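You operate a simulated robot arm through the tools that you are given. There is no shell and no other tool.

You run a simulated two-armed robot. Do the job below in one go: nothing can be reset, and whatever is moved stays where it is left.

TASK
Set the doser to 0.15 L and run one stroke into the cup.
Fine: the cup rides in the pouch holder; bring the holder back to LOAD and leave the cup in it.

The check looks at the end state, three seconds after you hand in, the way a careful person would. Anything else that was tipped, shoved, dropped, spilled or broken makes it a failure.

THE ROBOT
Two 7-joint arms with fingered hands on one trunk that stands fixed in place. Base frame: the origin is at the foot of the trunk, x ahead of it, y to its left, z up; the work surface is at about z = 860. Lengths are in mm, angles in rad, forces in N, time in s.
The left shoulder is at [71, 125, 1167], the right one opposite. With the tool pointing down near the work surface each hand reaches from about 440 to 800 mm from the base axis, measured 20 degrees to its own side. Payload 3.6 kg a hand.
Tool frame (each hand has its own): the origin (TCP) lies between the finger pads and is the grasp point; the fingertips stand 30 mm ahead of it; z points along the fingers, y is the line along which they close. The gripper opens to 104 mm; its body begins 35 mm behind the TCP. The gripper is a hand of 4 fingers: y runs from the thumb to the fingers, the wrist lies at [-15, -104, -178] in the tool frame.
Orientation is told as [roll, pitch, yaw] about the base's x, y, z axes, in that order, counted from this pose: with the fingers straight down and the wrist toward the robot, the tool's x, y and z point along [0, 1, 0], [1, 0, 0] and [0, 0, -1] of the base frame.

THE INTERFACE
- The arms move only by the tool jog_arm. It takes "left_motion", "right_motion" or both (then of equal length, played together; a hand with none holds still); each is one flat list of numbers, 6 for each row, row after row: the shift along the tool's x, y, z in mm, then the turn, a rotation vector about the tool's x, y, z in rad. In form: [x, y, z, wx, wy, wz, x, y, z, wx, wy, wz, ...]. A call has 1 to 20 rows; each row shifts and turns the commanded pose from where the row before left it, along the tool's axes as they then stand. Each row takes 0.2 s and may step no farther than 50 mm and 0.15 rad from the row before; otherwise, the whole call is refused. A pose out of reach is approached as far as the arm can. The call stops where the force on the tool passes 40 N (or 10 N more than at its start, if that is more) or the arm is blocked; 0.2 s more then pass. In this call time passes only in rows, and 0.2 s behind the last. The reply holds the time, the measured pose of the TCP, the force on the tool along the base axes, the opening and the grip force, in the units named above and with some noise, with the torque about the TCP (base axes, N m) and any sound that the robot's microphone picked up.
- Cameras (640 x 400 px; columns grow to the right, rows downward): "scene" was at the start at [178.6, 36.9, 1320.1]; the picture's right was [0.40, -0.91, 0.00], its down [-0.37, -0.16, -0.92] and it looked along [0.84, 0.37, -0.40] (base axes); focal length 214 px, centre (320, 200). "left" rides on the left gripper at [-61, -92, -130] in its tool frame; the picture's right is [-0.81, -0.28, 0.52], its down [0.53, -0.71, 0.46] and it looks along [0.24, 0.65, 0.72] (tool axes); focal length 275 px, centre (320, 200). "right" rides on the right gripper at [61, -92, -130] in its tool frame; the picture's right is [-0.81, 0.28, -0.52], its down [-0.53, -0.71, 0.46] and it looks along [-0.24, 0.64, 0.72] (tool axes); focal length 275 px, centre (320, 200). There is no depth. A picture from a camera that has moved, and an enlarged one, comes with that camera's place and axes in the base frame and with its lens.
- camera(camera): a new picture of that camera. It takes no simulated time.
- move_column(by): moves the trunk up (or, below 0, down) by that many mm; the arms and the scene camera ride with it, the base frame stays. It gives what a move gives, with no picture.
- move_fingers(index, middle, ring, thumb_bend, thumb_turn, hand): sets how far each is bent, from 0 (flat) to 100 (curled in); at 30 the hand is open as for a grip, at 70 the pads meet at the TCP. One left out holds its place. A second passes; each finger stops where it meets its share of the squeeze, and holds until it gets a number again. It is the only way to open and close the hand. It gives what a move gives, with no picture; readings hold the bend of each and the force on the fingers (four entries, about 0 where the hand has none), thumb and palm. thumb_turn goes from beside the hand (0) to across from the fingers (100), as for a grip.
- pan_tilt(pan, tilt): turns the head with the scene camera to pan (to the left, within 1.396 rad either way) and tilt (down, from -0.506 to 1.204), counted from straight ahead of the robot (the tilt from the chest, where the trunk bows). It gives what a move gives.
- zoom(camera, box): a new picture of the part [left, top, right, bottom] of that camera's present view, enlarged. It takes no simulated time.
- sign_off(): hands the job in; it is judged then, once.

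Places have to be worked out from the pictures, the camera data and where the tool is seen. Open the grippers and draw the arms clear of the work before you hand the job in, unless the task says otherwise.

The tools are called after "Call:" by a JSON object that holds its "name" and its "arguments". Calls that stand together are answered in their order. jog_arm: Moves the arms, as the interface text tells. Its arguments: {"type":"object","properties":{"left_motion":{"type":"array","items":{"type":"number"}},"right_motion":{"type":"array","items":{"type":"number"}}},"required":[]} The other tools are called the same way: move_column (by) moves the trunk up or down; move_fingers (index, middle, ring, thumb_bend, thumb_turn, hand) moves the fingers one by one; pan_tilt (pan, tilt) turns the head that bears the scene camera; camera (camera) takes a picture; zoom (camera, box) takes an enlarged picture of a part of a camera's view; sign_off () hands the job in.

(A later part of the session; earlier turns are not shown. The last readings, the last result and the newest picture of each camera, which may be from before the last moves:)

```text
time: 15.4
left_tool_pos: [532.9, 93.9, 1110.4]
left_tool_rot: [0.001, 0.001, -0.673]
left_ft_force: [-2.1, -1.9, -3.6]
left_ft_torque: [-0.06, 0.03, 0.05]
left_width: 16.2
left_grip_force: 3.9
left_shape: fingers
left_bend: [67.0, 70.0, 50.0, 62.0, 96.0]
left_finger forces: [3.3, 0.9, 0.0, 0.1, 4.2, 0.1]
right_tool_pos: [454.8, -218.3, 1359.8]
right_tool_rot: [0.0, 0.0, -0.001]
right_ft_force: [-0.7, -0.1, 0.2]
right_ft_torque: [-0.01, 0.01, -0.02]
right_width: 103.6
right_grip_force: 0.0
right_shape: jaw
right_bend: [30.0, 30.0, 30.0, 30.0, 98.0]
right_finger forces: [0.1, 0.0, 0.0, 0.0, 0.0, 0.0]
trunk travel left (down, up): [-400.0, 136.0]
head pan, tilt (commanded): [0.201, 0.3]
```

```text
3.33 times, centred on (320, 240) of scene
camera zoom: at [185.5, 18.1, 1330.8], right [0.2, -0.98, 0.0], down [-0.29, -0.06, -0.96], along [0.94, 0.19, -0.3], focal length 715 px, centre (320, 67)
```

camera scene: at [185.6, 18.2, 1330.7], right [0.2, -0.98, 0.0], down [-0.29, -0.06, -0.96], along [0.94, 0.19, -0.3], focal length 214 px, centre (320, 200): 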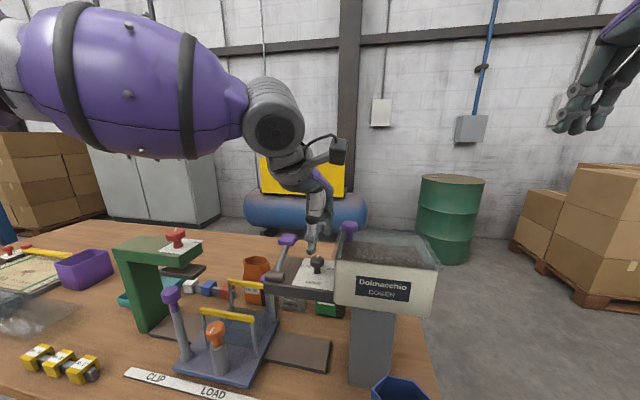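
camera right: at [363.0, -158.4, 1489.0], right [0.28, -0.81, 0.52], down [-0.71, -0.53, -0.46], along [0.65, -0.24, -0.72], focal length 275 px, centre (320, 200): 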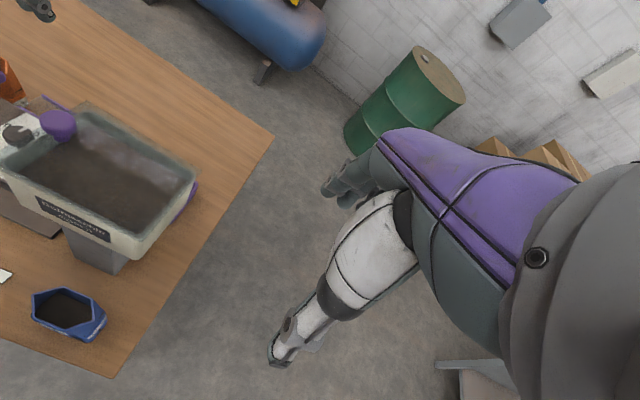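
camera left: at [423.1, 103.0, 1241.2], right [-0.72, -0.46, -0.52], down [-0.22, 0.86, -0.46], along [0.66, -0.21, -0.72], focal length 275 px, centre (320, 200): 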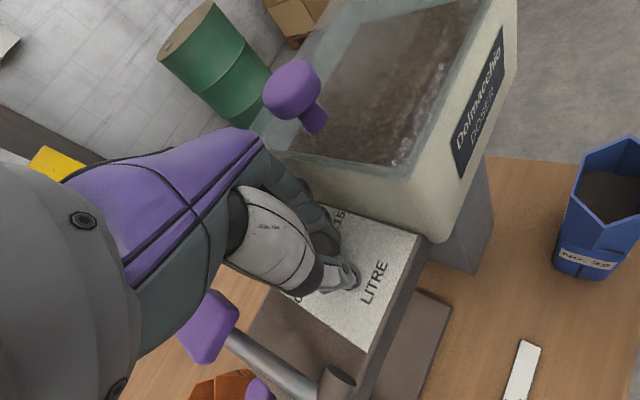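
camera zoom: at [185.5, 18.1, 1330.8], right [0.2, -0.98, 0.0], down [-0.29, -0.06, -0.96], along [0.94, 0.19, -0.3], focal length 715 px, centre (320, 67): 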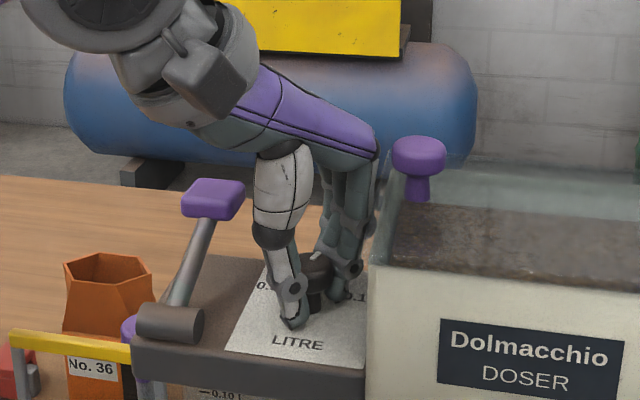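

Call:
{"name": "zoom", "arguments": {"camera": "scene", "box": [300, 220, 350, 260]}}

Call:
{"name": "zoom", "arguments": {"camera": "left", "box": [280, 190, 400, 310]}}

```text
10.00 times, centred on (325, 240) of scene
camera zoom: at [185.5, 18.1, 1330.8], right [0.2, -0.98, 0.0], down [-0.29, -0.06, -0.96], along [0.94, 0.19, -0.3], focal length 2145 px, centre (270, -200)
```

zoom: 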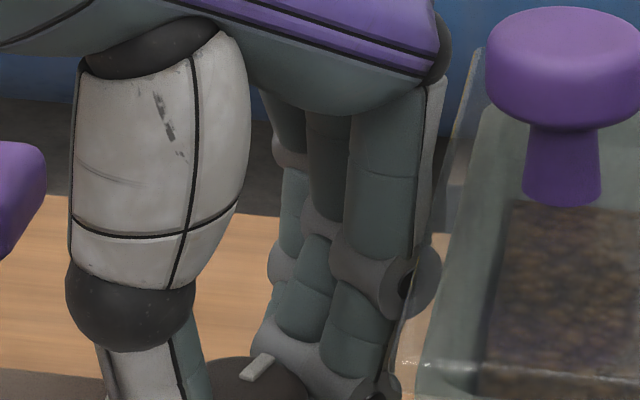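

```text
3.33 times, centred on (340, 250) of left
camera zoom: at [423.1, 103.0, 1241.2], right [-0.72, -0.46, -0.52], down [-0.22, 0.86, -0.46], along [0.66, -0.21, -0.72], focal length 918 px, centre (253, 33)
```

zoom: 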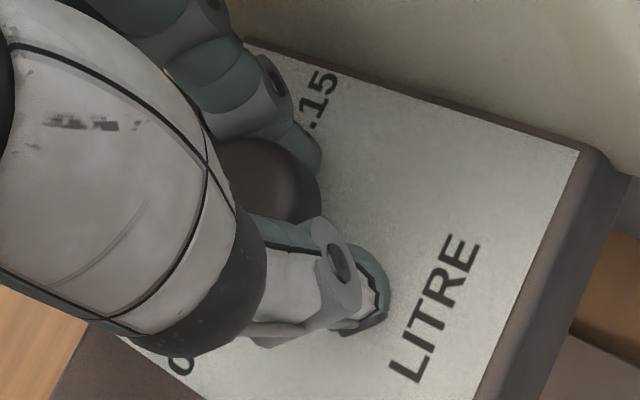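

The pointer moved clockwise but seems to have slipped some (≈−16° vs −29° turned). I release, look at the dial, then turn the hand back for a firmer grip.

Call:
{"name": "move_fingers", "arguments": {"hand": "left", "index": 50, "middle": 50, "ring": 50, "thumb_bend": 48}}

Call:
{"name": "jog_arm", "arguments": {"left_motion": [0, 0, -10, 0, 0, 0, 0, 0, -15, 0, 0, 0, 0, 0, -15, 0, 0, -0.1, 0, 0, 0, 0, 0, -0.1, 0, 0, 0, 0, 0, -0.1, 0, 0, 0, 0, 0, -0.1, 0, 0, 0, 0, 0, -0.1]}}

Call:
{"name": "zoom", "arguments": {"camera": "scene", "box": [280, 210, 360, 274]}}

Call:
{"name": "zoom", "arguments": {"camera": "left", "box": [280, 180, 440, 340]}}

```text
time: 16.4
left_tool_pos: [533.0, 93.3, 1109.6]
left_tool_rot: [-0.001, -0.002, -0.671]
left_ft_force: [1.2, 1.4, 2.9]
left_ft_torque: [-0.03, -0.11, 0.04]
left_width: 54.1
left_grip_force: 1.0
left_shape: fingers
left_bend: [50.0, 50.0, 50.0, 48.0, 97.0]
left_finger forces: [0.3, 2.5, 0.0, 0.0, 0.0, 0.0]
right_tool_pos: [455.5, -218.6, 1359.9]
right_tool_rot: [0.0, 0.0, 0.0]
right_ft_force: [0.4, 0.0, -0.1]
right_ft_torque: [0.01, 0.0, 0.04]
right_width: 103.6
right_grip_force: 0.1
right_shape: jaw
right_bend: [30.0, 30.0, 30.0, 30.0, 98.0]
right_finger forces: [0.0, 0.1, 0.1, 0.1, 0.0, 0.0]
trunk travel left (down, up): [-400.0, 136.0]
head pan, tilt (commanded): [0.201, 0.3]
```

```text
time: 18.1
left_tool_pos: [532.4, 93.0, 1151.0]
left_tool_rot: [0.0, -0.001, -0.173]
left_ft_force: [-0.1, -0.7, -0.3]
left_ft_torque: [0.0, 0.0, 0.0]
left_width: 54.5
left_grip_force: 0.0
left_shape: fingers
left_bend: [50.0, 50.0, 50.0, 48.0, 97.0]
left_finger forces: [0.1, 0.0, 0.0, 0.0, 0.1, 0.0]
right_tool_pos: [454.9, -219.5, 1358.7]
right_tool_rot: [-0.001, 0.0, 0.0]
right_ft_force: [0.0, -0.1, -0.2]
right_ft_torque: [0.02, 0.0, -0.01]
right_width: 103.5
right_grip_force: 0.0
right_shape: jaw
right_bend: [30.0, 30.0, 30.0, 30.0, 98.0]
right_finger forces: [0.1, 0.0, 0.1, 0.0, 0.1, 0.0]
trunk travel left (down, up): [-400.0, 136.0]
head pan, tilt (commanded): [0.201, 0.3]
```

```text
6.25 times, centred on (320, 242) of scene
camera zoom: at [185.4, 18.1, 1330.8], right [0.2, -0.98, 0.0], down [-0.29, -0.06, -0.96], along [0.94, 0.19, -0.3], focal length 1340 px, centre (320, -62)
```

zoom: 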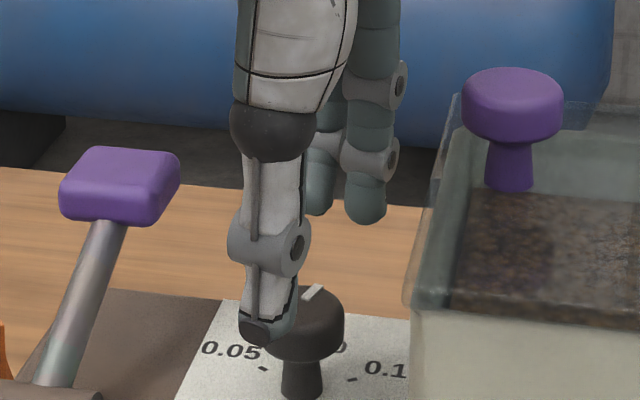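

```text
2.50 times, centred on (360, 260) of left
camera zoom: at [432.3, 48.7, 1281.5], right [-0.41, -0.75, -0.52], down [-0.61, 0.65, -0.46], along [0.68, 0.13, -0.72], focal length 688 px, centre (220, 50)
```

zoom: 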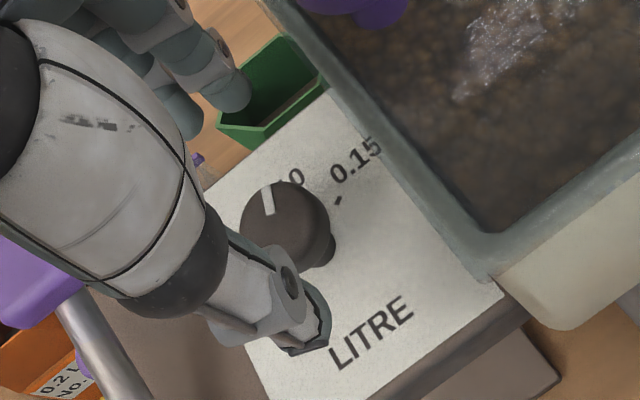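

Dial pointer now at about −16° (started ≈0°, target −60°), it stays where left. I lower again and grip with deeper finger targets for more squeeze.

Call:
{"name": "jog_arm", "arguments": {"left_motion": [1, 0.5, 15, 0, 0, 0, 0, 0, 15, 0, 0, 0, 0, 0, 10, 0, 0, 0]}}

Call:
{"name": "move_fingers", "arguments": {"hand": "left", "index": 76, "middle": 78, "ring": 50, "thumb_bend": 72}}

```text
time: 18.9
left_tool_pos: [533.4, 93.2, 1111.3]
left_tool_rot: [0.0, -0.003, -0.172]
left_ft_force: [0.1, 0.5, 3.4]
left_ft_torque: [0.03, -0.12, 0.06]
left_width: 54.3
left_grip_force: 1.6
left_shape: fingers
left_bend: [50.0, 50.0, 50.0, 48.0, 97.0]
left_finger forces: [0.0, 3.1, 0.0, 0.0, 0.0, 0.1]
right_tool_pos: [455.1, -219.8, 1358.1]
right_tool_rot: [-0.001, -0.002, 0.001]
right_ft_force: [0.3, 0.2, -0.1]
right_ft_torque: [0.01, 0.01, 0.0]
right_width: 103.6
right_grip_force: 0.0
right_shape: jaw
right_bend: [30.0, 30.0, 30.0, 30.0, 98.0]
right_finger forces: [0.0, 0.1, 0.0, 0.0, 0.1, 0.0]
trunk travel left (down, up): [-400.0, 136.0]
head pan, tilt (commanded): [0.201, 0.3]
```

```text
time: 19.9
left_tool_pos: [533.9, 94.3, 1108.2]
left_tool_rot: [0.001, 0.004, -0.172]
left_ft_force: [-2.0, 1.6, -13.3]
left_ft_torque: [-0.01, 0.21, -0.04]
left_width: 13.2
left_grip_force: 16.1
left_shape: fingers
left_bend: [72.0, 72.0, 50.0, 64.0, 97.0]
left_finger forces: [9.4, 9.0, 0.1, 0.0, 13.9, 0.1]
right_tool_pos: [454.9, -218.2, 1358.5]
right_tool_rot: [0.0, 0.001, 0.001]
right_ft_force: [-0.9, 1.1, -0.1]
right_ft_torque: [0.01, 0.0, 0.0]
right_width: 103.9
right_grip_force: 0.1
right_shape: jaw
right_bend: [30.0, 30.0, 30.0, 30.0, 98.0]
right_finger forces: [0.1, 0.0, 0.0, 0.0, 0.0, 0.0]
trunk travel left (down, up): [-400.0, 136.0]
head pan, tilt (commanded): [0.201, 0.3]
```

Grip is now about 16 N. I turn another 0.5 rad clockwise.

Call:
{"name": "jog_arm", "arguments": {"left_motion": [0, 0, 0, 0, 0, 0.1, 0, 0, 0, 0, 0, 0.1, 0, 0, 0, 0, 0, 0.1, 0, 0, 0, 0, 0, 0.1, 0, 0, 0, 0, 0, 0.1]}}

Call:
{"name": "zoom", "arguments": {"camera": "scene", "box": [300, 220, 350, 260]}}

Call:
{"name": "zoom", "arguments": {"camera": "left", "box": [280, 190, 400, 310]}}

```text
time: 21.1
left_tool_pos: [534.5, 95.4, 1110.1]
left_tool_rot: [0.001, 0.002, -0.674]
left_ft_force: [-1.6, -3.4, -21.1]
left_ft_torque: [-0.03, 0.11, 0.05]
left_width: 13.7
left_grip_force: 14.7
left_shape: fingers
left_bend: [72.0, 72.0, 50.0, 64.0, 95.0]
left_finger forces: [11.0, 9.2, 0.0, 0.0, 9.8, 0.0]
right_tool_pos: [454.5, -219.5, 1358.3]
right_tool_rot: [0.001, 0.003, 0.0]
right_ft_force: [0.1, -0.1, -0.4]
right_ft_torque: [-0.01, -0.01, 0.01]
right_width: 103.8
right_grip_force: 0.1
right_shape: jaw
right_bend: [30.0, 30.0, 30.0, 30.0, 98.0]
right_finger forces: [0.0, 0.0, 0.0, 0.0, 0.0, 0.0]
trunk travel left (down, up): [-400.0, 136.0]
head pan, tilt (commanded): [0.201, 0.3]
```

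```text
10.00 times, centred on (325, 240) of scene
camera zoom: at [186.7, 18.1, 1330.5], right [0.2, -0.98, 0.0], down [-0.29, -0.06, -0.95], along [0.94, 0.19, -0.3], focal length 2145 px, centre (270, -200)
```

zoom: 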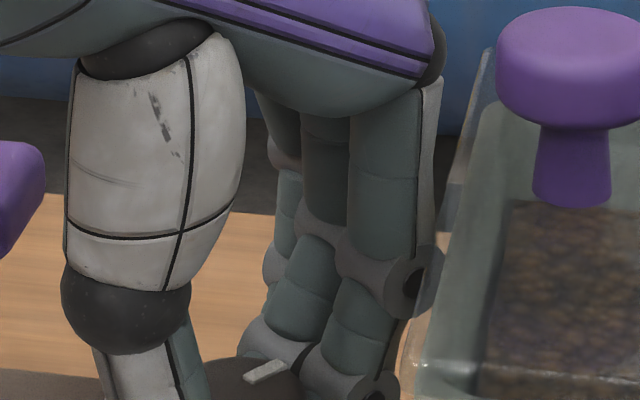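

```text
3.33 times, centred on (340, 250) of left
camera zoom: at [425.0, 104.0, 1240.2], right [-0.72, -0.46, -0.52], down [-0.23, 0.86, -0.45], along [0.65, -0.21, -0.73], focal length 918 px, centre (253, 33)
```

zoom: 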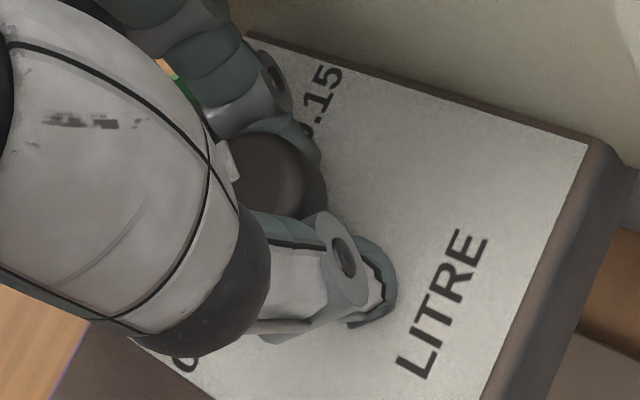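

Pointer now ≈−37°. I release, rotate back, and repeat the turn.

Call:
{"name": "move_fingers", "arguments": {"hand": "left", "index": 50, "middle": 50, "ring": 50, "thumb_bend": 48}}

Call:
{"name": "jog_arm", "arguments": {"left_motion": [0, 0, -10, 0, 0, 0, 0, 0, -15, 0, 0, 0, 0, 0, -15, 0, 0, -0.1, 0, 0, 0, 0, 0, -0.1, 0, 0, 0, 0, 0, -0.1, 0, 0, 0, 0, 0, -0.1, 0, 0, 0, 0, 0, -0.1]}}

Call:
{"name": "zoom", "arguments": {"camera": "left", "box": [300, 200, 420, 320]}}

Call:
{"name": "zoom", "arguments": {"camera": "scene", "box": [300, 230, 360, 278]}}

```text
time: 22.1
left_tool_pos: [533.8, 95.1, 1110.8]
left_tool_rot: [-0.001, -0.002, -0.672]
left_ft_force: [-0.6, 0.0, 1.8]
left_ft_torque: [-0.04, -0.05, 0.0]
left_width: 54.2
left_grip_force: 1.0
left_shape: fingers
left_bend: [50.0, 50.0, 50.0, 48.0, 97.0]
left_finger forces: [0.1, 1.5, 0.0, 0.0, 0.0, 0.0]
right_tool_pos: [456.2, -217.8, 1360.0]
right_tool_rot: [0.0, 0.0, -0.001]
right_ft_force: [0.1, -1.3, -0.4]
right_ft_torque: [-0.01, 0.01, 0.03]
right_width: 103.9
right_grip_force: 0.1
right_shape: jaw
right_bend: [30.0, 30.0, 30.0, 30.0, 98.0]
right_finger forces: [0.0, 0.0, 0.0, 0.1, 0.0, 0.0]
trunk travel left (down, up): [-400.0, 136.0]
head pan, tilt (commanded): [0.201, 0.3]
```

```text
time: 23.6
left_tool_pos: [534.0, 92.7, 1150.3]
left_tool_rot: [0.0, -0.001, -0.17]
left_ft_force: [-0.5, -1.1, -0.7]
left_ft_torque: [-0.04, 0.01, -0.05]
left_width: 54.3
left_grip_force: 0.0
left_shape: fingers
left_bend: [50.0, 50.0, 50.0, 48.0, 97.0]
left_finger forces: [0.0, 0.1, 0.1, 0.0, 0.1, 0.0]
right_tool_pos: [455.0, -218.2, 1359.1]
right_tool_rot: [0.0, -0.001, -0.001]
right_ft_force: [1.1, 0.0, 0.1]
right_ft_torque: [0.0, 0.03, -0.03]
right_width: 103.6
right_grip_force: 0.1
right_shape: jaw
right_bend: [30.0, 30.0, 30.0, 30.0, 98.0]
right_finger forces: [0.0, 0.0, 0.0, 0.0, 0.0, 0.0]
trunk travel left (down, up): [-400.0, 136.0]
head pan, tilt (commanded): [0.201, 0.3]
```

```text
3.33 times, centred on (360, 260) of left
camera zoom: at [432.9, 49.7, 1281.6], right [-0.41, -0.75, -0.52], down [-0.61, 0.65, -0.46], along [0.68, 0.13, -0.72], focal length 918 px, centre (187, 0)
```

zoom: 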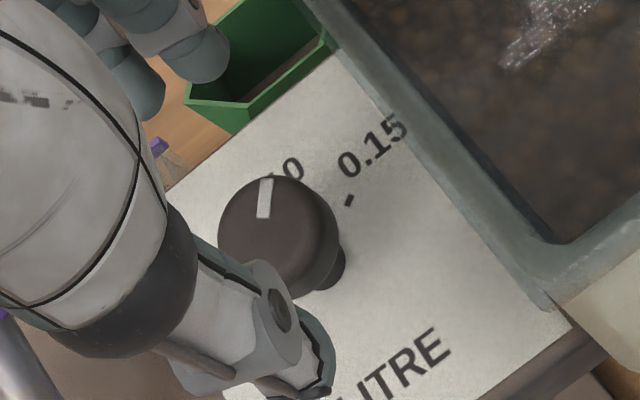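

```text
8.33 times, centred on (330, 254) of scene
camera zoom: at [185.4, 18.1, 1330.8], right [0.2, -0.98, 0.0], down [-0.29, -0.06, -0.96], along [0.94, 0.19, -0.3], focal length 1787 px, centre (237, -250)
```

zoom: 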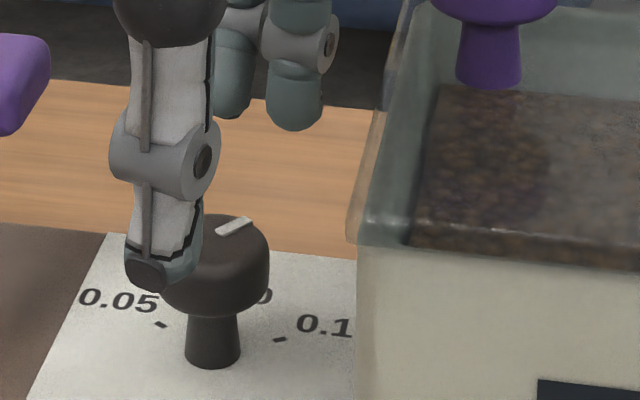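

Pointer ≈−38°; about 21° more needed, allowing for ~25% slip. I lower, regrip firmly and turn by 0.47 rad.

Call:
{"name": "jog_arm", "arguments": {"left_motion": [-1, 0, 15, 0, 0, 0, 0, 0, 15, 0, 0, 0, 0, 0, 9, 0, 0, 0]}}

Call:
{"name": "move_fingers", "arguments": {"hand": "left", "index": 76, "middle": 78, "ring": 50, "thumb_bend": 72}}

Call:
{"name": "jog_arm", "arguments": {"left_motion": [0, 0, 0, 0, 0, 0.1, 0, 0, 0, 0, 0, 0.1, 0, 0, 0, 0, 0, 0.1, 0, 0, 0, 0, 0, 0.1, 0, 0, 0, 0, 0, 0.07]}}

Call:
{"name": "zoom", "arguments": {"camera": "scene", "box": [300, 220, 360, 268]}}

```text
time: 24.4
left_tool_pos: [534.1, 93.0, 1111.9]
left_tool_rot: [0.001, -0.001, -0.173]
left_ft_force: [-0.4, 0.0, 0.6]
left_ft_torque: [-0.01, -0.02, 0.01]
left_width: 54.3
left_grip_force: 0.2
left_shape: fingers
left_bend: [50.0, 50.0, 50.0, 48.0, 97.0]
left_finger forces: [0.0, 0.1, 0.0, 0.1, 0.0, 0.0]
right_tool_pos: [455.4, -219.1, 1359.4]
right_tool_rot: [0.0, 0.001, -0.001]
right_ft_force: [-0.6, -0.5, 0.6]
right_ft_torque: [-0.01, 0.01, -0.03]
right_width: 103.8
right_grip_force: 0.2
right_shape: jaw
right_bend: [30.0, 30.0, 30.0, 30.0, 98.0]
right_finger forces: [0.1, 0.0, 0.0, 0.0, 0.0, 0.1]
trunk travel left (down, up): [-400.0, 136.0]
head pan, tilt (commanded): [0.201, 0.3]
```

```text
time: 25.4
left_tool_pos: [534.7, 93.4, 1111.0]
left_tool_rot: [0.0, 0.002, -0.172]
left_ft_force: [-1.3, 2.4, -15.3]
left_ft_torque: [-0.03, 0.16, -0.04]
left_width: 14.0
left_grip_force: 15.3
left_shape: fingers
left_bend: [72.0, 72.0, 50.0, 64.0, 96.0]
left_finger forces: [9.4, 10.4, 0.1, 0.0, 10.9, 0.0]
right_tool_pos: [456.0, -218.0, 1358.9]
right_tool_rot: [0.0, 0.002, 0.0]
right_ft_force: [-0.4, 0.2, -0.5]
right_ft_torque: [0.01, -0.01, 0.02]
right_width: 103.5
right_grip_force: 0.0
right_shape: jaw
right_bend: [30.0, 30.0, 30.0, 30.0, 98.0]
right_finger forces: [0.1, 0.0, 0.0, 0.0, 0.0, 0.1]
trunk travel left (down, up): [-400.0, 136.0]
head pan, tilt (commanded): [0.201, 0.3]
```

```text
time: 26.6
left_tool_pos: [535.9, 92.7, 1109.2]
left_tool_rot: [0.0, 0.001, -0.646]
left_ft_force: [-1.1, -3.0, -19.3]
left_ft_torque: [-0.05, 0.08, 0.04]
left_width: 14.7
left_grip_force: 14.7
left_shape: fingers
left_bend: [72.0, 72.0, 50.0, 64.0, 95.0]
left_finger forces: [10.9, 8.9, 0.0, 0.0, 10.0, 0.0]
right_tool_pos: [455.8, -218.9, 1357.6]
right_tool_rot: [-0.001, 0.002, 0.001]
right_ft_force: [-1.2, -0.6, 1.0]
right_ft_torque: [0.06, 0.02, -0.03]
right_width: 103.8
right_grip_force: 0.1
right_shape: jaw
right_bend: [30.0, 30.0, 30.0, 30.0, 98.0]
right_finger forces: [0.0, 0.1, 0.1, 0.0, 0.0, 0.1]
trunk travel left (down, up): [-400.0, 136.0]
head pan, tilt (commanded): [0.201, 0.3]
```

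```text
8.33 times, centred on (330, 244) of scene
camera zoom: at [186.7, 18.1, 1330.6], right [0.2, -0.98, 0.0], down [-0.29, -0.06, -0.95], along [0.94, 0.19, -0.3], focal length 1787 px, centre (237, -167)
```

zoom: 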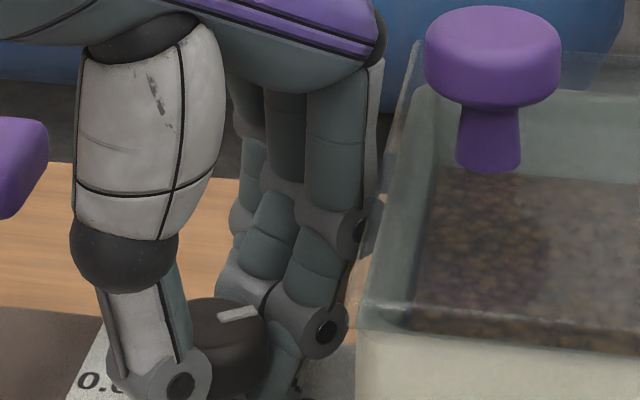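

Call:
{"name": "move_fingers", "arguments": {"hand": "left", "index": 50, "middle": 50, "ring": 50, "thumb_bend": 48}}

Call:
{"name": "jog_arm", "arguments": {"left_motion": [0, 0, -10, 0, 0, 0, 0, 0, -15, 0, 0, 0, 0, 0, -15, 0, 0, -0.1, 0, 0, 0, 0, 0, -0.1, 0, 0, 0, 0, 0, -0.1, 0, 0, 0, 0, 0, -0.1, 0, 0, 0, 0, 0, -0.07]}}

Call:
{"name": "zoom", "arguments": {"camera": "left", "box": [300, 200, 420, 320]}}

Call:
{"name": "zoom", "arguments": {"camera": "scene", "box": [300, 230, 360, 278]}}

```text
time: 27.6
left_tool_pos: [534.4, 94.7, 1111.9]
left_tool_rot: [0.0, -0.001, -0.641]
left_ft_force: [-0.6, 0.6, 0.7]
left_ft_torque: [0.03, 0.0, 0.01]
left_width: 54.2
left_grip_force: 0.0
left_shape: fingers
left_bend: [50.0, 50.0, 50.0, 48.0, 97.0]
left_finger forces: [0.0, 0.1, 0.1, 0.0, 0.0, 0.0]
right_tool_pos: [454.1, -219.0, 1359.2]
right_tool_rot: [0.0, 0.001, 0.0]
right_ft_force: [0.4, -0.2, -0.3]
right_ft_torque: [-0.01, 0.0, 0.01]
right_width: 103.5
right_grip_force: 0.1
right_shape: jaw
right_bend: [30.0, 30.0, 30.0, 30.0, 98.0]
right_finger forces: [0.0, 0.1, 0.0, 0.1, 0.0, 0.1]
trunk travel left (down, up): [-400.0, 136.0]
head pan, tilt (commanded): [0.201, 0.3]
```

```text
time: 29.2
left_tool_pos: [532.7, 92.4, 1150.5]
left_tool_rot: [-0.001, 0.001, -0.17]
left_ft_force: [-0.8, -0.1, -0.4]
left_ft_torque: [0.01, 0.06, -0.02]
left_width: 54.3
left_grip_force: 0.0
left_shape: fingers
left_bend: [50.0, 50.0, 50.0, 48.0, 97.0]
left_finger forces: [0.0, 0.1, 0.0, 0.0, 0.0, 0.1]
right_tool_pos: [455.3, -219.2, 1358.4]
right_tool_rot: [0.001, -0.001, 0.002]
right_ft_force: [-0.1, 0.4, -0.2]
right_ft_torque: [0.01, 0.0, 0.0]
right_width: 103.8
right_grip_force: 0.1
right_shape: jaw
right_bend: [30.0, 30.0, 30.0, 30.0, 98.0]
right_finger forces: [0.0, 0.1, 0.0, 0.0, 0.0, 0.0]
trunk travel left (down, up): [-400.0, 136.0]
head pan, tilt (commanded): [0.201, 0.3]
```

```text
3.33 times, centred on (360, 260) of left
camera zoom: at [432.8, 48.6, 1282.4], right [-0.41, -0.75, -0.52], down [-0.61, 0.65, -0.46], along [0.68, 0.13, -0.72], focal length 918 px, centre (187, 0)
```

zoom: 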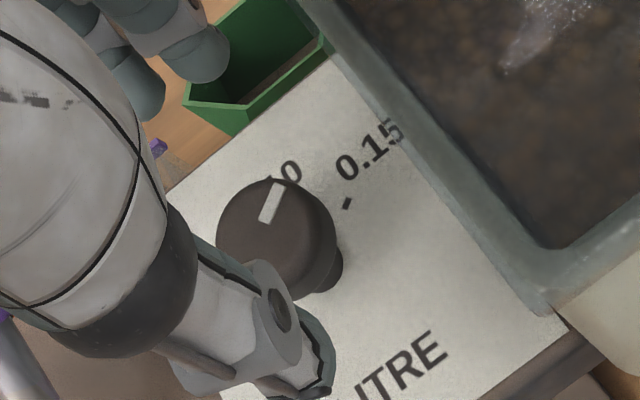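

```text
8.33 times, centred on (330, 254) of scene
camera zoom: at [185.3, 18.1, 1330.8], right [0.2, -0.98, 0.0], down [-0.29, -0.06, -0.96], along [0.94, 0.19, -0.3], focal length 1787 px, centre (237, -250)
```

zoom: 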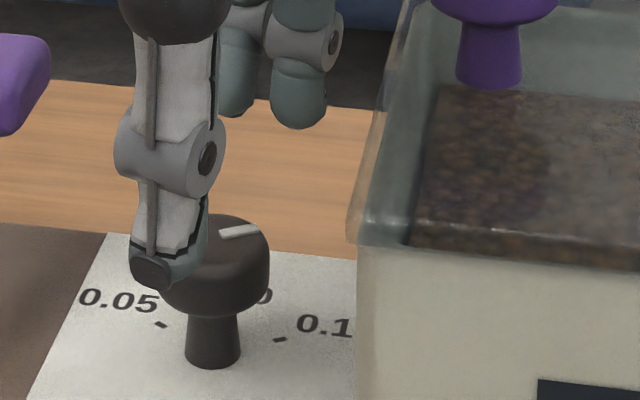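

Pointer now near −57…−62°, close to the 0.15 tick. I raise the hand to the earlier viewing pose to check the pointer against the scale without occlusion.

Call:
{"name": "jog_arm", "arguments": {"left_motion": [0, 0, -30, 0, 0, -0.087, 0, 0, -30, 0, 0, -0.087, 0, 0, -25, 0, 0, 0, 0, 0, -25, 0, 0, 0]}}

Call:
{"name": "zoom", "arguments": {"camera": "left", "box": [340, 240, 440, 340]}}

Call:
{"name": "zoom", "arguments": {"camera": "scene", "box": [290, 230, 360, 290]}}

```text
time: 30.2
left_tool_pos: [534.2, 94.2, 1260.3]
left_tool_rot: [-0.001, 0.003, 0.005]
left_ft_force: [-1.2, 0.1, 0.7]
left_ft_torque: [-0.01, 0.03, -0.01]
left_width: 54.0
left_grip_force: 0.0
left_shape: fingers
left_bend: [50.0, 50.0, 50.0, 48.0, 97.0]
left_finger forces: [0.0, 0.0, 0.1, 0.0, 0.0, 0.0]
right_tool_pos: [456.4, -218.4, 1358.6]
right_tool_rot: [0.001, 0.002, 0.001]
right_ft_force: [-1.0, 0.1, 0.3]
right_ft_torque: [0.02, 0.03, -0.02]
right_width: 104.1
right_grip_force: 0.1
right_shape: jaw
right_bend: [30.0, 30.0, 30.0, 30.0, 98.0]
right_finger forces: [0.0, 0.1, 0.0, 0.1, 0.0, 0.1]
trunk travel left (down, up): [-400.0, 136.0]
head pan, tilt (commanded): [0.201, 0.3]
```

```text
4.00 times, centred on (390, 290) of left
camera zoom: at [443.1, 33.2, 1391.6], right [-0.27, -0.81, -0.52], down [-0.72, 0.53, -0.45], along [0.64, 0.25, -0.73], focal length 1101 px, centre (40, -160)
```

zoom: 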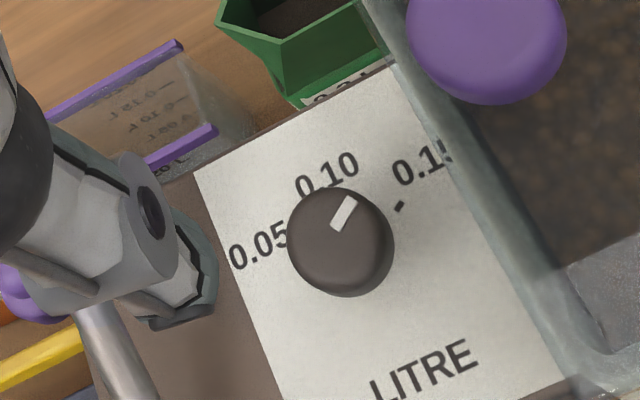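

```text
6.67 times, centred on (325, 260) of scene
camera zoom: at [186.3, 18.4, 1330.6], right [0.2, -0.98, 0.0], down [-0.29, -0.06, -0.95], along [0.94, 0.19, -0.3], focal length 1430 px, centre (287, -200)
```

zoom: 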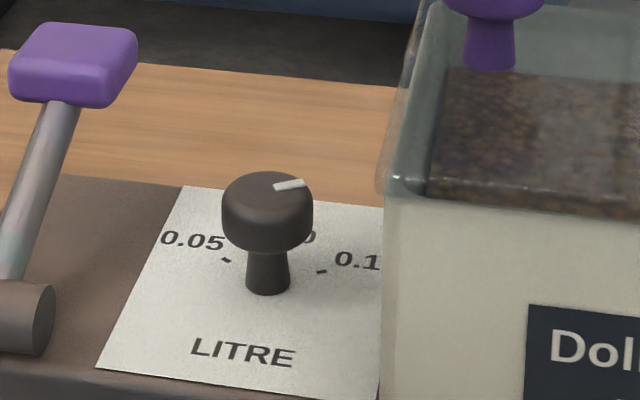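

The pointer sits at ≈−54°, slightly short of the 0.15 tick (≈−60°). I go back down for one small additional turn.

Call:
{"name": "jog_arm", "arguments": {"left_motion": [0, 0, 25, 0, 0, 0.087, 0, 0, 30, 0, 0, 0.087, 1, 0, 30, 0, 0, 0, 0, 0, 30, 0, 0, 0, 0, 0, 20, 0, 0, 0, 0, 0, 14, 0, 0, 0]}}

Call:
{"name": "move_fingers", "arguments": {"hand": "left", "index": 76, "middle": 78, "ring": 50, "thumb_bend": 72}}

Call:
{"name": "jog_arm", "arguments": {"left_motion": [0, 0, 0, 0, 0, 0.08, 0, 0, 0, 0, 0, 0.08, 0, 0, 0, 0, 0, 0.07]}}

Call:
{"name": "zoom", "arguments": {"camera": "scene", "box": [290, 220, 360, 280]}}

```text
time: 31.6
left_tool_pos: [534.6, 95.1, 1111.8]
left_tool_rot: [0.001, -0.001, -0.171]
left_ft_force: [0.4, 0.0, -0.3]
left_ft_torque: [0.0, 0.01, -0.05]
left_width: 54.4
left_grip_force: 0.0
left_shape: fingers
left_bend: [50.0, 50.0, 50.0, 48.0, 97.0]
left_finger forces: [0.0, 0.0, 0.0, 0.0, 0.1, 0.0]
right_tool_pos: [455.4, -218.7, 1358.7]
right_tool_rot: [0.0, 0.0, 0.001]
right_ft_force: [0.9, -0.1, 0.5]
right_ft_torque: [0.0, 0.0, 0.01]
right_width: 103.7
right_grip_force: 0.1
right_shape: jaw
right_bend: [30.0, 30.0, 30.0, 30.0, 98.0]
right_finger forces: [0.1, 0.1, 0.0, 0.1, 0.0, 0.0]
trunk travel left (down, up): [-400.0, 136.0]
head pan, tilt (commanded): [0.201, 0.3]
```

```text
time: 32.6
left_tool_pos: [534.9, 94.9, 1110.5]
left_tool_rot: [-0.002, 0.004, -0.173]
left_ft_force: [-0.5, 2.3, -12.6]
left_ft_torque: [0.06, 0.09, -0.03]
left_width: 16.3
left_grip_force: 14.3
left_shape: fingers
left_bend: [72.0, 72.0, 50.0, 63.0, 97.0]
left_finger forces: [9.3, 8.5, 0.0, 0.0, 11.4, 0.0]
right_tool_pos: [455.7, -217.8, 1359.1]
right_tool_rot: [-0.001, 0.002, -0.001]
right_ft_force: [0.3, -0.4, -0.6]
right_ft_torque: [0.02, -0.02, -0.02]
right_width: 103.8
right_grip_force: 0.0
right_shape: jaw
right_bend: [30.0, 30.0, 30.0, 30.0, 98.0]
right_finger forces: [0.0, 0.1, 0.1, 0.0, 0.0, 0.1]
trunk travel left (down, up): [-400.0, 136.0]
head pan, tilt (commanded): [0.201, 0.3]
```

```text
time: 33.5
left_tool_pos: [536.1, 95.3, 1110.8]
left_tool_rot: [-0.001, 0.001, -0.403]
left_ft_force: [1.5, 5.4, -15.2]
left_ft_torque: [0.11, 0.02, 0.09]
left_width: 16.6
left_grip_force: 15.1
left_shape: fingers
left_bend: [72.0, 72.0, 50.0, 64.0, 95.0]
left_finger forces: [9.4, 9.8, 0.0, 0.1, 10.5, 0.0]
right_tool_pos: [457.5, -217.5, 1359.0]
right_tool_rot: [-0.001, 0.001, 0.001]
right_ft_force: [0.6, 0.5, -0.2]
right_ft_torque: [0.01, 0.01, 0.03]
right_width: 103.5
right_grip_force: 0.1
right_shape: jaw
right_bend: [30.0, 30.0, 30.0, 30.0, 98.0]
right_finger forces: [0.0, 0.0, 0.0, 0.0, 0.1, 0.1]
trunk travel left (down, up): [-400.0, 136.0]
head pan, tilt (commanded): [0.201, 0.3]
```

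```text
6.67 times, centred on (325, 250) of scene
camera zoom: at [186.9, 19.2, 1330.5], right [0.2, -0.98, 0.0], down [-0.29, -0.06, -0.95], along [0.94, 0.19, -0.3], focal length 1430 px, centre (287, -133)
```

zoom: 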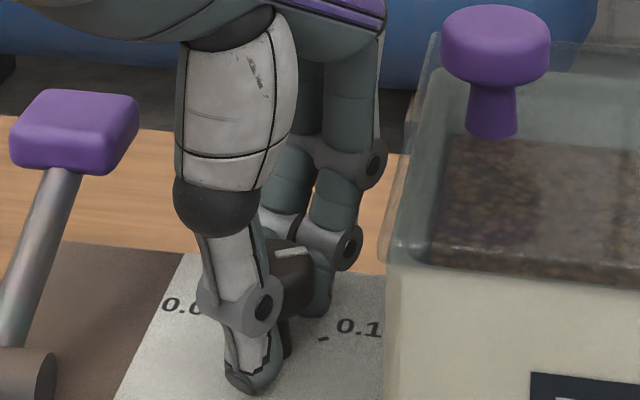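

Pointer now reads ≈−60° while held. I release, lift to the viewing pose and verify.

Call:
{"name": "move_fingers", "arguments": {"hand": "left", "index": 50, "middle": 50, "ring": 50, "thumb_bend": 48}}

Call:
{"name": "jog_arm", "arguments": {"left_motion": [0, 0, -10, 0, 0, 0, 0, 0, -20, 0, 0, 0, 0, 0, -30, 0, 0, -0.1, 0, 0, -30, 0, 0, -0.1, 0, 0, -30, 0, 0, -0.1, 0, 0, -29, 0, 0, -0.1]}}

Call:
{"name": "zoom", "arguments": {"camera": "left", "box": [340, 240, 440, 340]}}

Call:
{"name": "zoom", "arguments": {"camera": "scene", "box": [290, 230, 360, 290]}}

```text
time: 34.5
left_tool_pos: [534.0, 94.2, 1112.4]
left_tool_rot: [0.001, -0.001, -0.403]
left_ft_force: [-0.4, -0.4, 0.1]
left_ft_torque: [-0.02, 0.01, 0.01]
left_width: 54.3
left_grip_force: 0.1
left_shape: fingers
left_bend: [50.0, 50.0, 50.0, 48.0, 97.0]
left_finger forces: [0.0, 0.0, 0.0, 0.0, 0.1, 0.1]
right_tool_pos: [454.7, -219.1, 1358.4]
right_tool_rot: [0.002, -0.001, -0.001]
right_ft_force: [0.5, 0.5, 0.4]
right_ft_torque: [0.01, 0.01, -0.02]
right_width: 103.7
right_grip_force: 0.1
right_shape: jaw
right_bend: [30.0, 30.0, 30.0, 30.0, 98.0]
right_finger forces: [0.0, 0.0, 0.1, 0.1, 0.2, 0.0]
trunk travel left (down, up): [-400.0, 136.0]
head pan, tilt (commanded): [0.201, 0.3]
```

```text
time: 35.9
left_tool_pos: [534.6, 95.1, 1261.6]
left_tool_rot: [-0.003, -0.001, 0.001]
left_ft_force: [0.8, 0.4, 0.0]
left_ft_torque: [-0.01, 0.03, 0.02]
left_width: 54.4
left_grip_force: 0.1
left_shape: fingers
left_bend: [50.0, 50.0, 50.0, 48.0, 97.0]
left_finger forces: [0.0, 0.0, 0.0, 0.0, 0.0, 0.0]
right_tool_pos: [455.7, -218.9, 1358.6]
right_tool_rot: [0.0, 0.001, 0.0]
right_ft_force: [-0.1, -1.2, -0.4]
right_ft_torque: [0.03, 0.04, 0.0]
right_width: 103.6
right_grip_force: 0.1
right_shape: jaw
right_bend: [30.0, 30.0, 30.0, 30.0, 98.0]
right_finger forces: [0.1, 0.0, 0.0, 0.1, 0.0, 0.1]
trunk travel left (down, up): [-400.0, 136.0]
head pan, tilt (commanded): [0.201, 0.3]
```

```text
4.00 times, centred on (390, 290) of left
camera zoom: at [442.6, 34.2, 1392.2], right [-0.27, -0.81, -0.52], down [-0.71, 0.53, -0.46], along [0.64, 0.24, -0.73], focal length 1101 px, centre (40, -160)
```

zoom: 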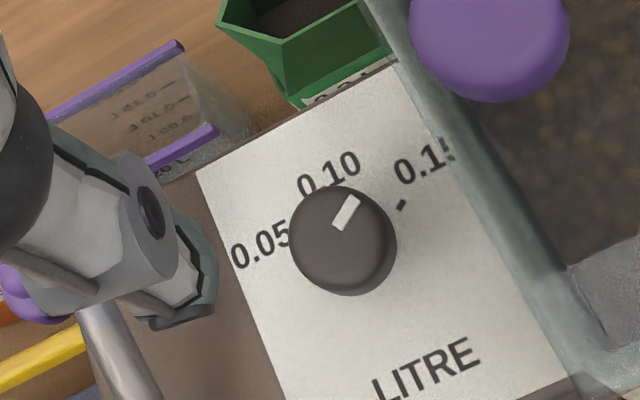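

```text
6.67 times, centred on (325, 260) of scene
camera zoom: at [186.4, 18.4, 1330.6], right [0.2, -0.98, 0.0], down [-0.29, -0.06, -0.95], along [0.94, 0.19, -0.3], focal length 1430 px, centre (287, -200)
```

zoom: 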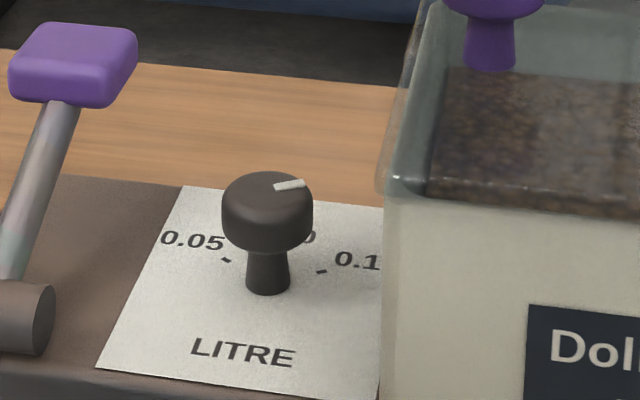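

The pointer came back to exactly the same place as before the last turn, suggesting an end stop/detent there. I zoom in tightly to measure pointer vs tick angle precisely.

Call:
{"name": "zoom", "arguments": {"camera": "left", "box": [370, 265, 410, 290]}}

Call:
{"name": "zoom", "arguments": {"camera": "left", "box": [340, 250, 420, 300]}}

Call:
{"name": "zoom", "arguments": {"camera": "scene", "box": [306, 252, 338, 277]}}

```text
16.00 times, centred on (390, 278) of left
camera zoom: at [442.6, 34.2, 1392.2], right [-0.27, -0.81, -0.52], down [-0.71, 0.53, -0.46], along [0.64, 0.24, -0.73], focal length 4404 px, centre (-800, -1040)
```

zoom: 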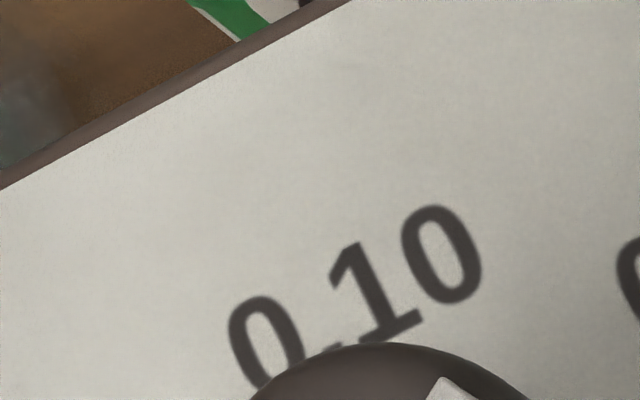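

```text
8.00 times, centred on (380, 275) of left
camera zoom: at [442.6, 34.2, 1392.2], right [-0.27, -0.81, -0.52], down [-0.71, 0.53, -0.46], along [0.64, 0.24, -0.73], focal length 2202 px, centre (-160, -400)
```

zoom: 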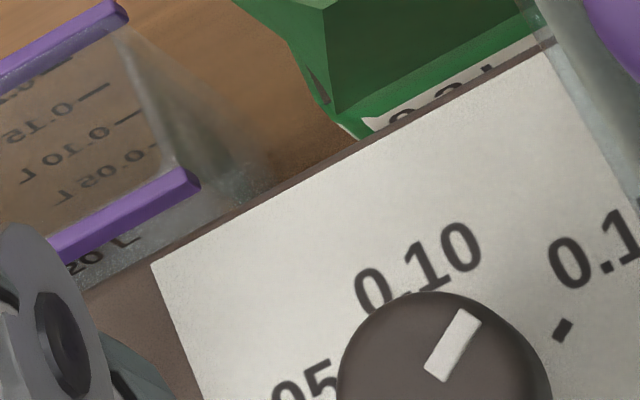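

```text
16.00 times, centred on (322, 264) of scene
camera zoom: at [186.4, 18.4, 1330.6], right [0.2, -0.98, 0.0], down [-0.29, -0.06, -0.95], along [0.94, 0.19, -0.3], focal length 3432 px, centre (288, -832)
```

zoom: 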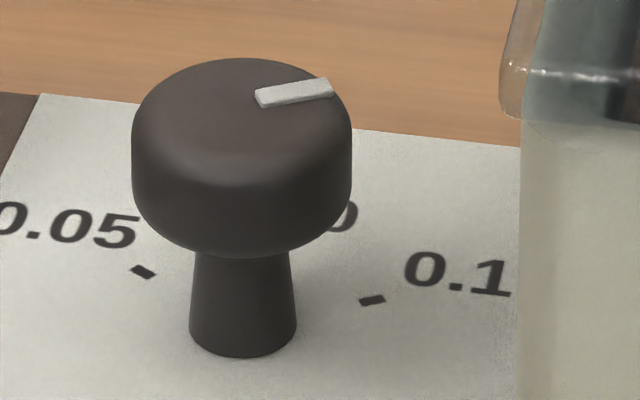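

Measured precisely: ticks at ±60° and the pointer at ≈−61°, so the dial is set to 0.15 L. Next I swing the left hand away to the open air left of the doser, yawing −90° so its wrist points left, and look at its side profile before reaching for the cup.

Call:
{"name": "jog_arm", "arguments": {"left_motion": [20, 0, -20, 0, 0, 0, 30, 5, -15, 0, 0, 0.14, 30, 5, -10, 0, 0, 0.14, 30, 5, 0, 0, 0, 0.14, 30, 5, 0, 0, 0, 0.14, 20, -20, 0, 0, 0, 0.14, 15, -20, 0, 0, 0, 0.14, 0, -20, 0, 0, 0, 0.14, 0, 0, 0, 0, 0, 0.14, 0, 0, 0, 0, 0, 0.14, 0, 0, 0, 0, 0, 0.14, 0, 0, 0, 0, 0, 0.14, 0, 0, 0, 0, 0, 0.03]}}

Call:
{"name": "pan_tilt", "arguments": {"pan": 0.55, "tilt": 0.25}}

Call:
{"name": "camera", "arguments": {"camera": "scene"}}

Call:
{"name": "camera", "arguments": {"camera": "left"}}

```text
time: 38.6
left_tool_pos: [527.9, 286.4, 1291.4]
left_tool_rot: [0.002, 0.0, -1.573]
left_ft_force: [-0.4, 0.3, -0.3]
left_ft_torque: [-0.01, -0.03, 0.01]
left_width: 54.4
left_grip_force: 0.1
left_shape: fingers
left_bend: [50.0, 50.0, 50.0, 48.0, 97.0]
left_finger forces: [0.0, 0.0, 0.0, 0.1, 0.1, 0.0]
left hand out of reach, approached as far as the arm can: row 11, 12
right_tool_pos: [455.4, -218.0, 1359.3]
right_tool_rot: [0.0, 0.001, 0.0]
right_ft_force: [0.6, 1.3, 0.0]
right_ft_torque: [0.02, 0.02, -0.03]
right_width: 103.5
right_grip_force: 0.1
right_shape: jaw
right_bend: [30.0, 30.0, 30.0, 30.0, 98.0]
right_finger forces: [0.0, 0.0, 0.1, 0.0, 0.1, 0.0]
trunk travel left (down, up): [-400.0, 136.0]
head pan, tilt (commanded): [0.201, 0.3]
```

```text
time: 39.5
left_tool_pos: [527.5, 287.2, 1290.4]
left_tool_rot: [0.001, 0.0, -1.571]
left_ft_force: [0.1, 0.9, -0.3]
left_ft_torque: [-0.02, 0.01, -0.04]
left_width: 54.3
left_grip_force: 0.0
left_shape: fingers
left_bend: [50.0, 50.0, 50.0, 48.0, 97.0]
left_finger forces: [0.0, 0.0, 0.0, 0.0, 0.0, 0.1]
right_tool_pos: [455.3, -217.9, 1360.2]
right_tool_rot: [0.001, 0.0, 0.0]
right_ft_force: [0.7, 1.0, 0.3]
right_ft_torque: [0.01, -0.02, 0.02]
right_width: 103.6
right_grip_force: 0.0
right_shape: jaw
right_bend: [30.0, 30.0, 30.0, 30.0, 98.0]
right_finger forces: [0.1, 0.0, 0.0, 0.0, 0.0, 0.1]
trunk travel left (down, up): [-400.0, 136.0]
head pan, tilt (commanded): [0.55, 0.25]
```

```text
taken
camera scene: at [173.6, 48.4, 1335.5], right [0.52, -0.85, 0.0], down [-0.21, -0.13, -0.97], along [0.83, 0.51, -0.25], focal length 214 px, centre (320, 200)
```

scene: 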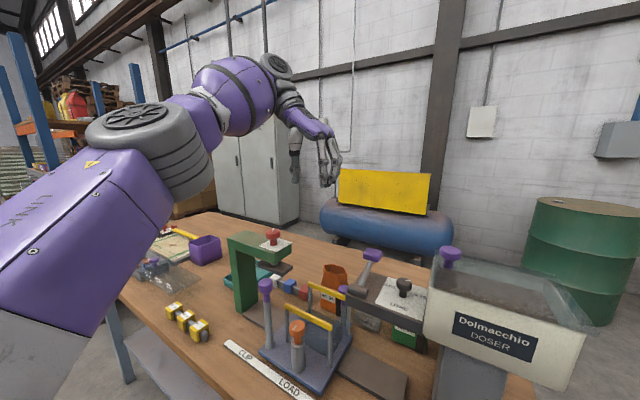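

```text
taken
camera left: at [466.8, 379.2, 1420.9], right [-0.81, 0.28, -0.52], down [0.53, 0.71, -0.45], along [0.24, -0.65, -0.72], focal length 275 px, centre (320, 200)
```

left: 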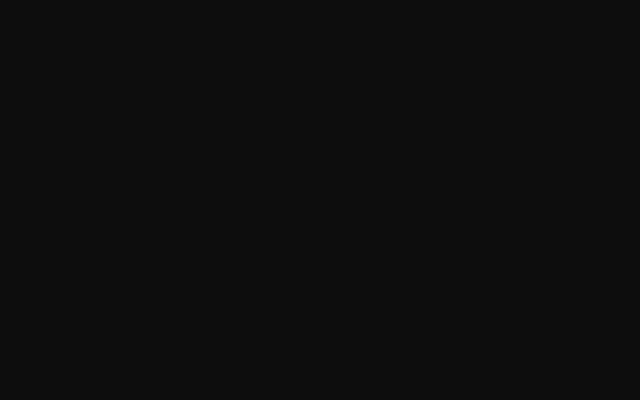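

Call:
{"name": "zoom", "arguments": {"camera": "scene", "box": [260, 60, 380, 210]}}

```text
2.67 times, centred on (320, 135) of scene
camera zoom: at [173.6, 48.4, 1335.5], right [0.52, -0.85, 0.0], down [-0.21, -0.13, -0.97], along [0.83, 0.51, -0.25], focal length 572 px, centre (320, 373)
```

zoom: 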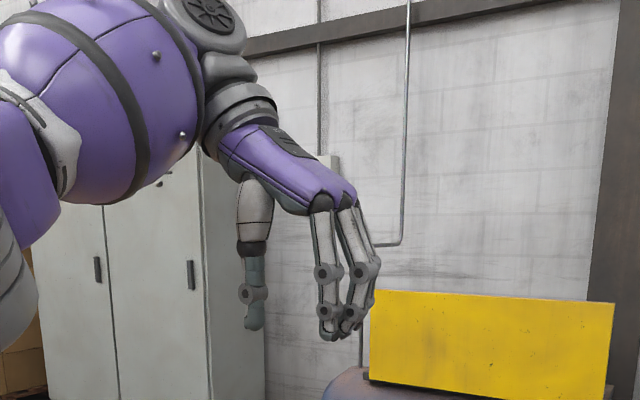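

The hand's profile shows the fingers bulging outward, so a side grip between the two pouches is too tight. A grip across the cup's front/back lips with the hand leaning left (rolled ~18°) keeps clear of the lever, doser plate and pouches. I turn the left hand back to yaw 0, and bring the right hand's camera over the doser to watch from above.

Call:
{"name": "jog_arm", "arguments": {"left_motion": [0, 0, 0, 0, 0, -0.14, 0, 0, 0, 0, 0, -0.14, 0, 0, 0, 0, 0, -0.14, 0, 0, 0, 0, 0, -0.14, 0, 0, 0, 0, 0, -0.14, 0, 0, 0, 0, 0, -0.14, 0, 0, 0, 0, 0, -0.14, 0, 0, 0, 0, 0, -0.14, 0, 0, 0, 0, 0, -0.14, 0, 0, 0, 0, 0, -0.14, 0, 0, 0, 0, 0, -0.14, 0, 0, 0, 0, 0, -0.03], "right_motion": [18, 7, -4, 0, 0, 0, 18, 7, -4, 0, 0, 0, 18, 7, -4, 0, 0, 0, 18, 7, -4, 0, 0, 0, 18, 7, -4, 0, 0, 0, 18, 7, -4, 0, 0, 0, 18, 7, -4, 0, 0, 0, 18, 7, -4, 0, 0, 0, 18, 7, -4, 0, 0, 0, 18, 7, -4, 0, 0, 0, 18, 7, -4, 0, 0, 0, 18, 7, -4, 0, 0, 0]}}

Call:
{"name": "camera", "arguments": {"camera": "right"}}

Call:
{"name": "camera", "arguments": {"camera": "left"}}

```text
time: 42.1
left_tool_pos: [530.1, 288.3, 1290.3]
left_tool_rot: [-0.001, 0.0, 0.0]
left_ft_force: [-0.6, 0.4, 0.5]
left_ft_torque: [0.0, 0.01, 0.01]
left_width: 54.5
left_grip_force: 0.1
left_shape: fingers
left_bend: [50.0, 50.0, 50.0, 48.0, 97.0]
left_finger forces: [0.1, 0.0, 0.0, 0.0, 0.0, 0.1]
right_tool_pos: [539.1, -0.2, 1407.5]
right_tool_rot: [0.0, 0.001, 0.0]
right_ft_force: [1.1, 0.5, 0.9]
right_ft_torque: [-0.01, 0.02, 0.01]
right_width: 104.0
right_grip_force: 0.0
right_shape: jaw
right_bend: [30.0, 30.0, 30.0, 30.0, 98.0]
right_finger forces: [0.1, 0.1, 0.1, 0.0, 0.0, 0.1]
trunk travel left (down, up): [-400.0, 136.0]
head pan, tilt (commanded): [0.55, 0.25]
```

```text
taken
camera right: at [447.2, 59.6, 1536.8], right [0.28, -0.81, 0.52], down [-0.71, -0.53, -0.46], along [0.65, -0.24, -0.72], focal length 275 px, centre (320, 200)
```

right: 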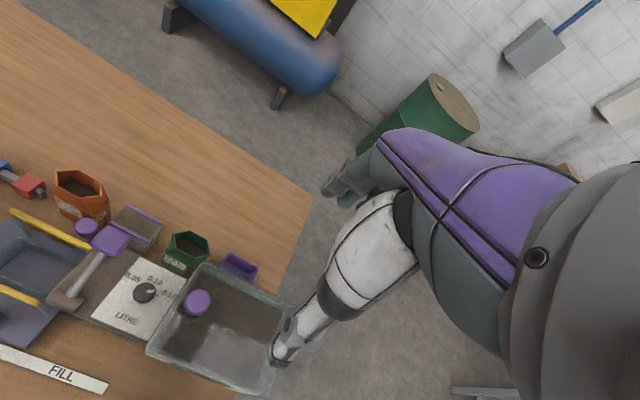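

```text
taken
camera left: at [438.7, 227.8, 1422.1], right [-0.28, -0.81, -0.52], down [-0.71, 0.53, -0.46], along [0.65, 0.24, -0.72], focal length 275 px, centre (320, 200)
```

left: 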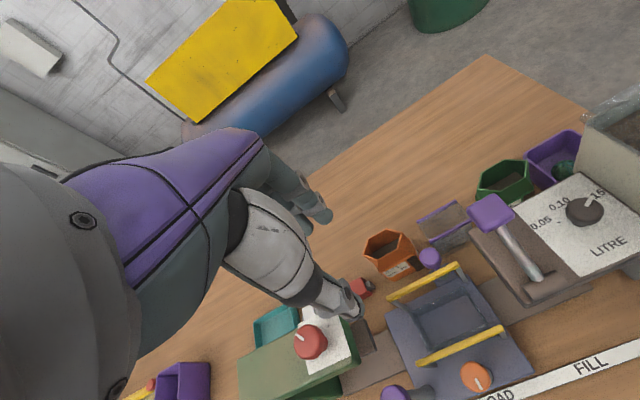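

Call:
{"name": "zoom", "arguments": {"camera": "right", "box": [40, 160, 220, 280]}}

Call:
{"name": "zoom", "arguments": {"camera": "left", "box": [370, 180, 530, 280]}}

Call:
{"name": "zoom", "arguments": {"camera": "left", "box": [360, 250, 560, 400]}}

```text
3.33 times, centred on (130, 220) of right
camera zoom: at [447.2, 59.6, 1536.8], right [0.28, -0.81, 0.52], down [-0.71, -0.53, -0.46], along [0.65, -0.24, -0.72], focal length 918 px, centre (953, 133)
```

zoom: 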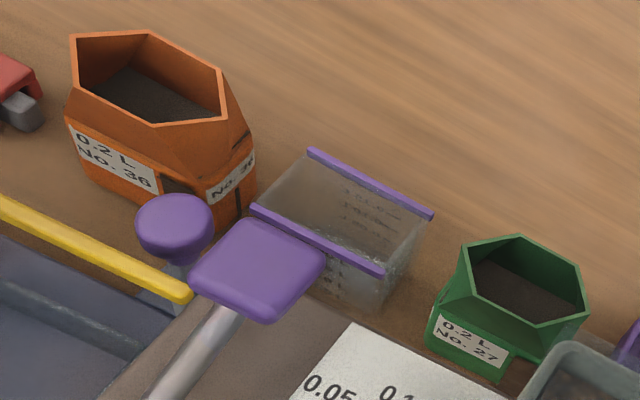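

```text
4.00 times, centred on (450, 230) of left
camera zoom: at [438.7, 227.8, 1422.1], right [-0.28, -0.81, -0.52], down [-0.71, 0.53, -0.46], along [0.65, 0.24, -0.72], focal length 1101 px, centre (-200, 80)
```

zoom: 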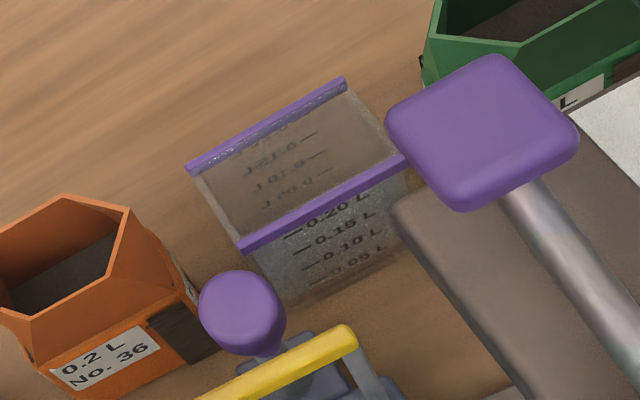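

```text
2.67 times, centred on (460, 325) of left
camera zoom: at [438.7, 227.8, 1422.1], right [-0.28, -0.81, -0.52], down [-0.71, 0.53, -0.46], along [0.65, 0.24, -0.72], focal length 734 px, centre (-53, -133)
```

zoom: 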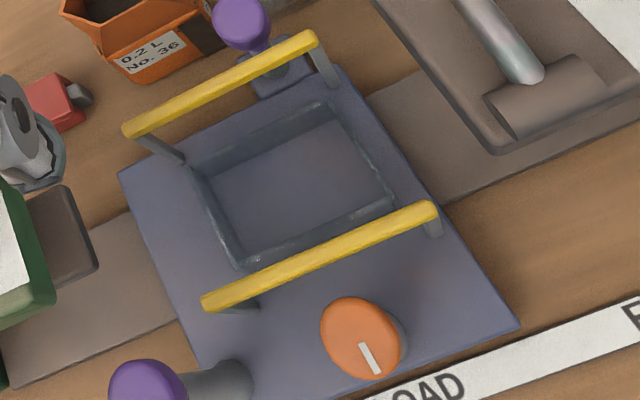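

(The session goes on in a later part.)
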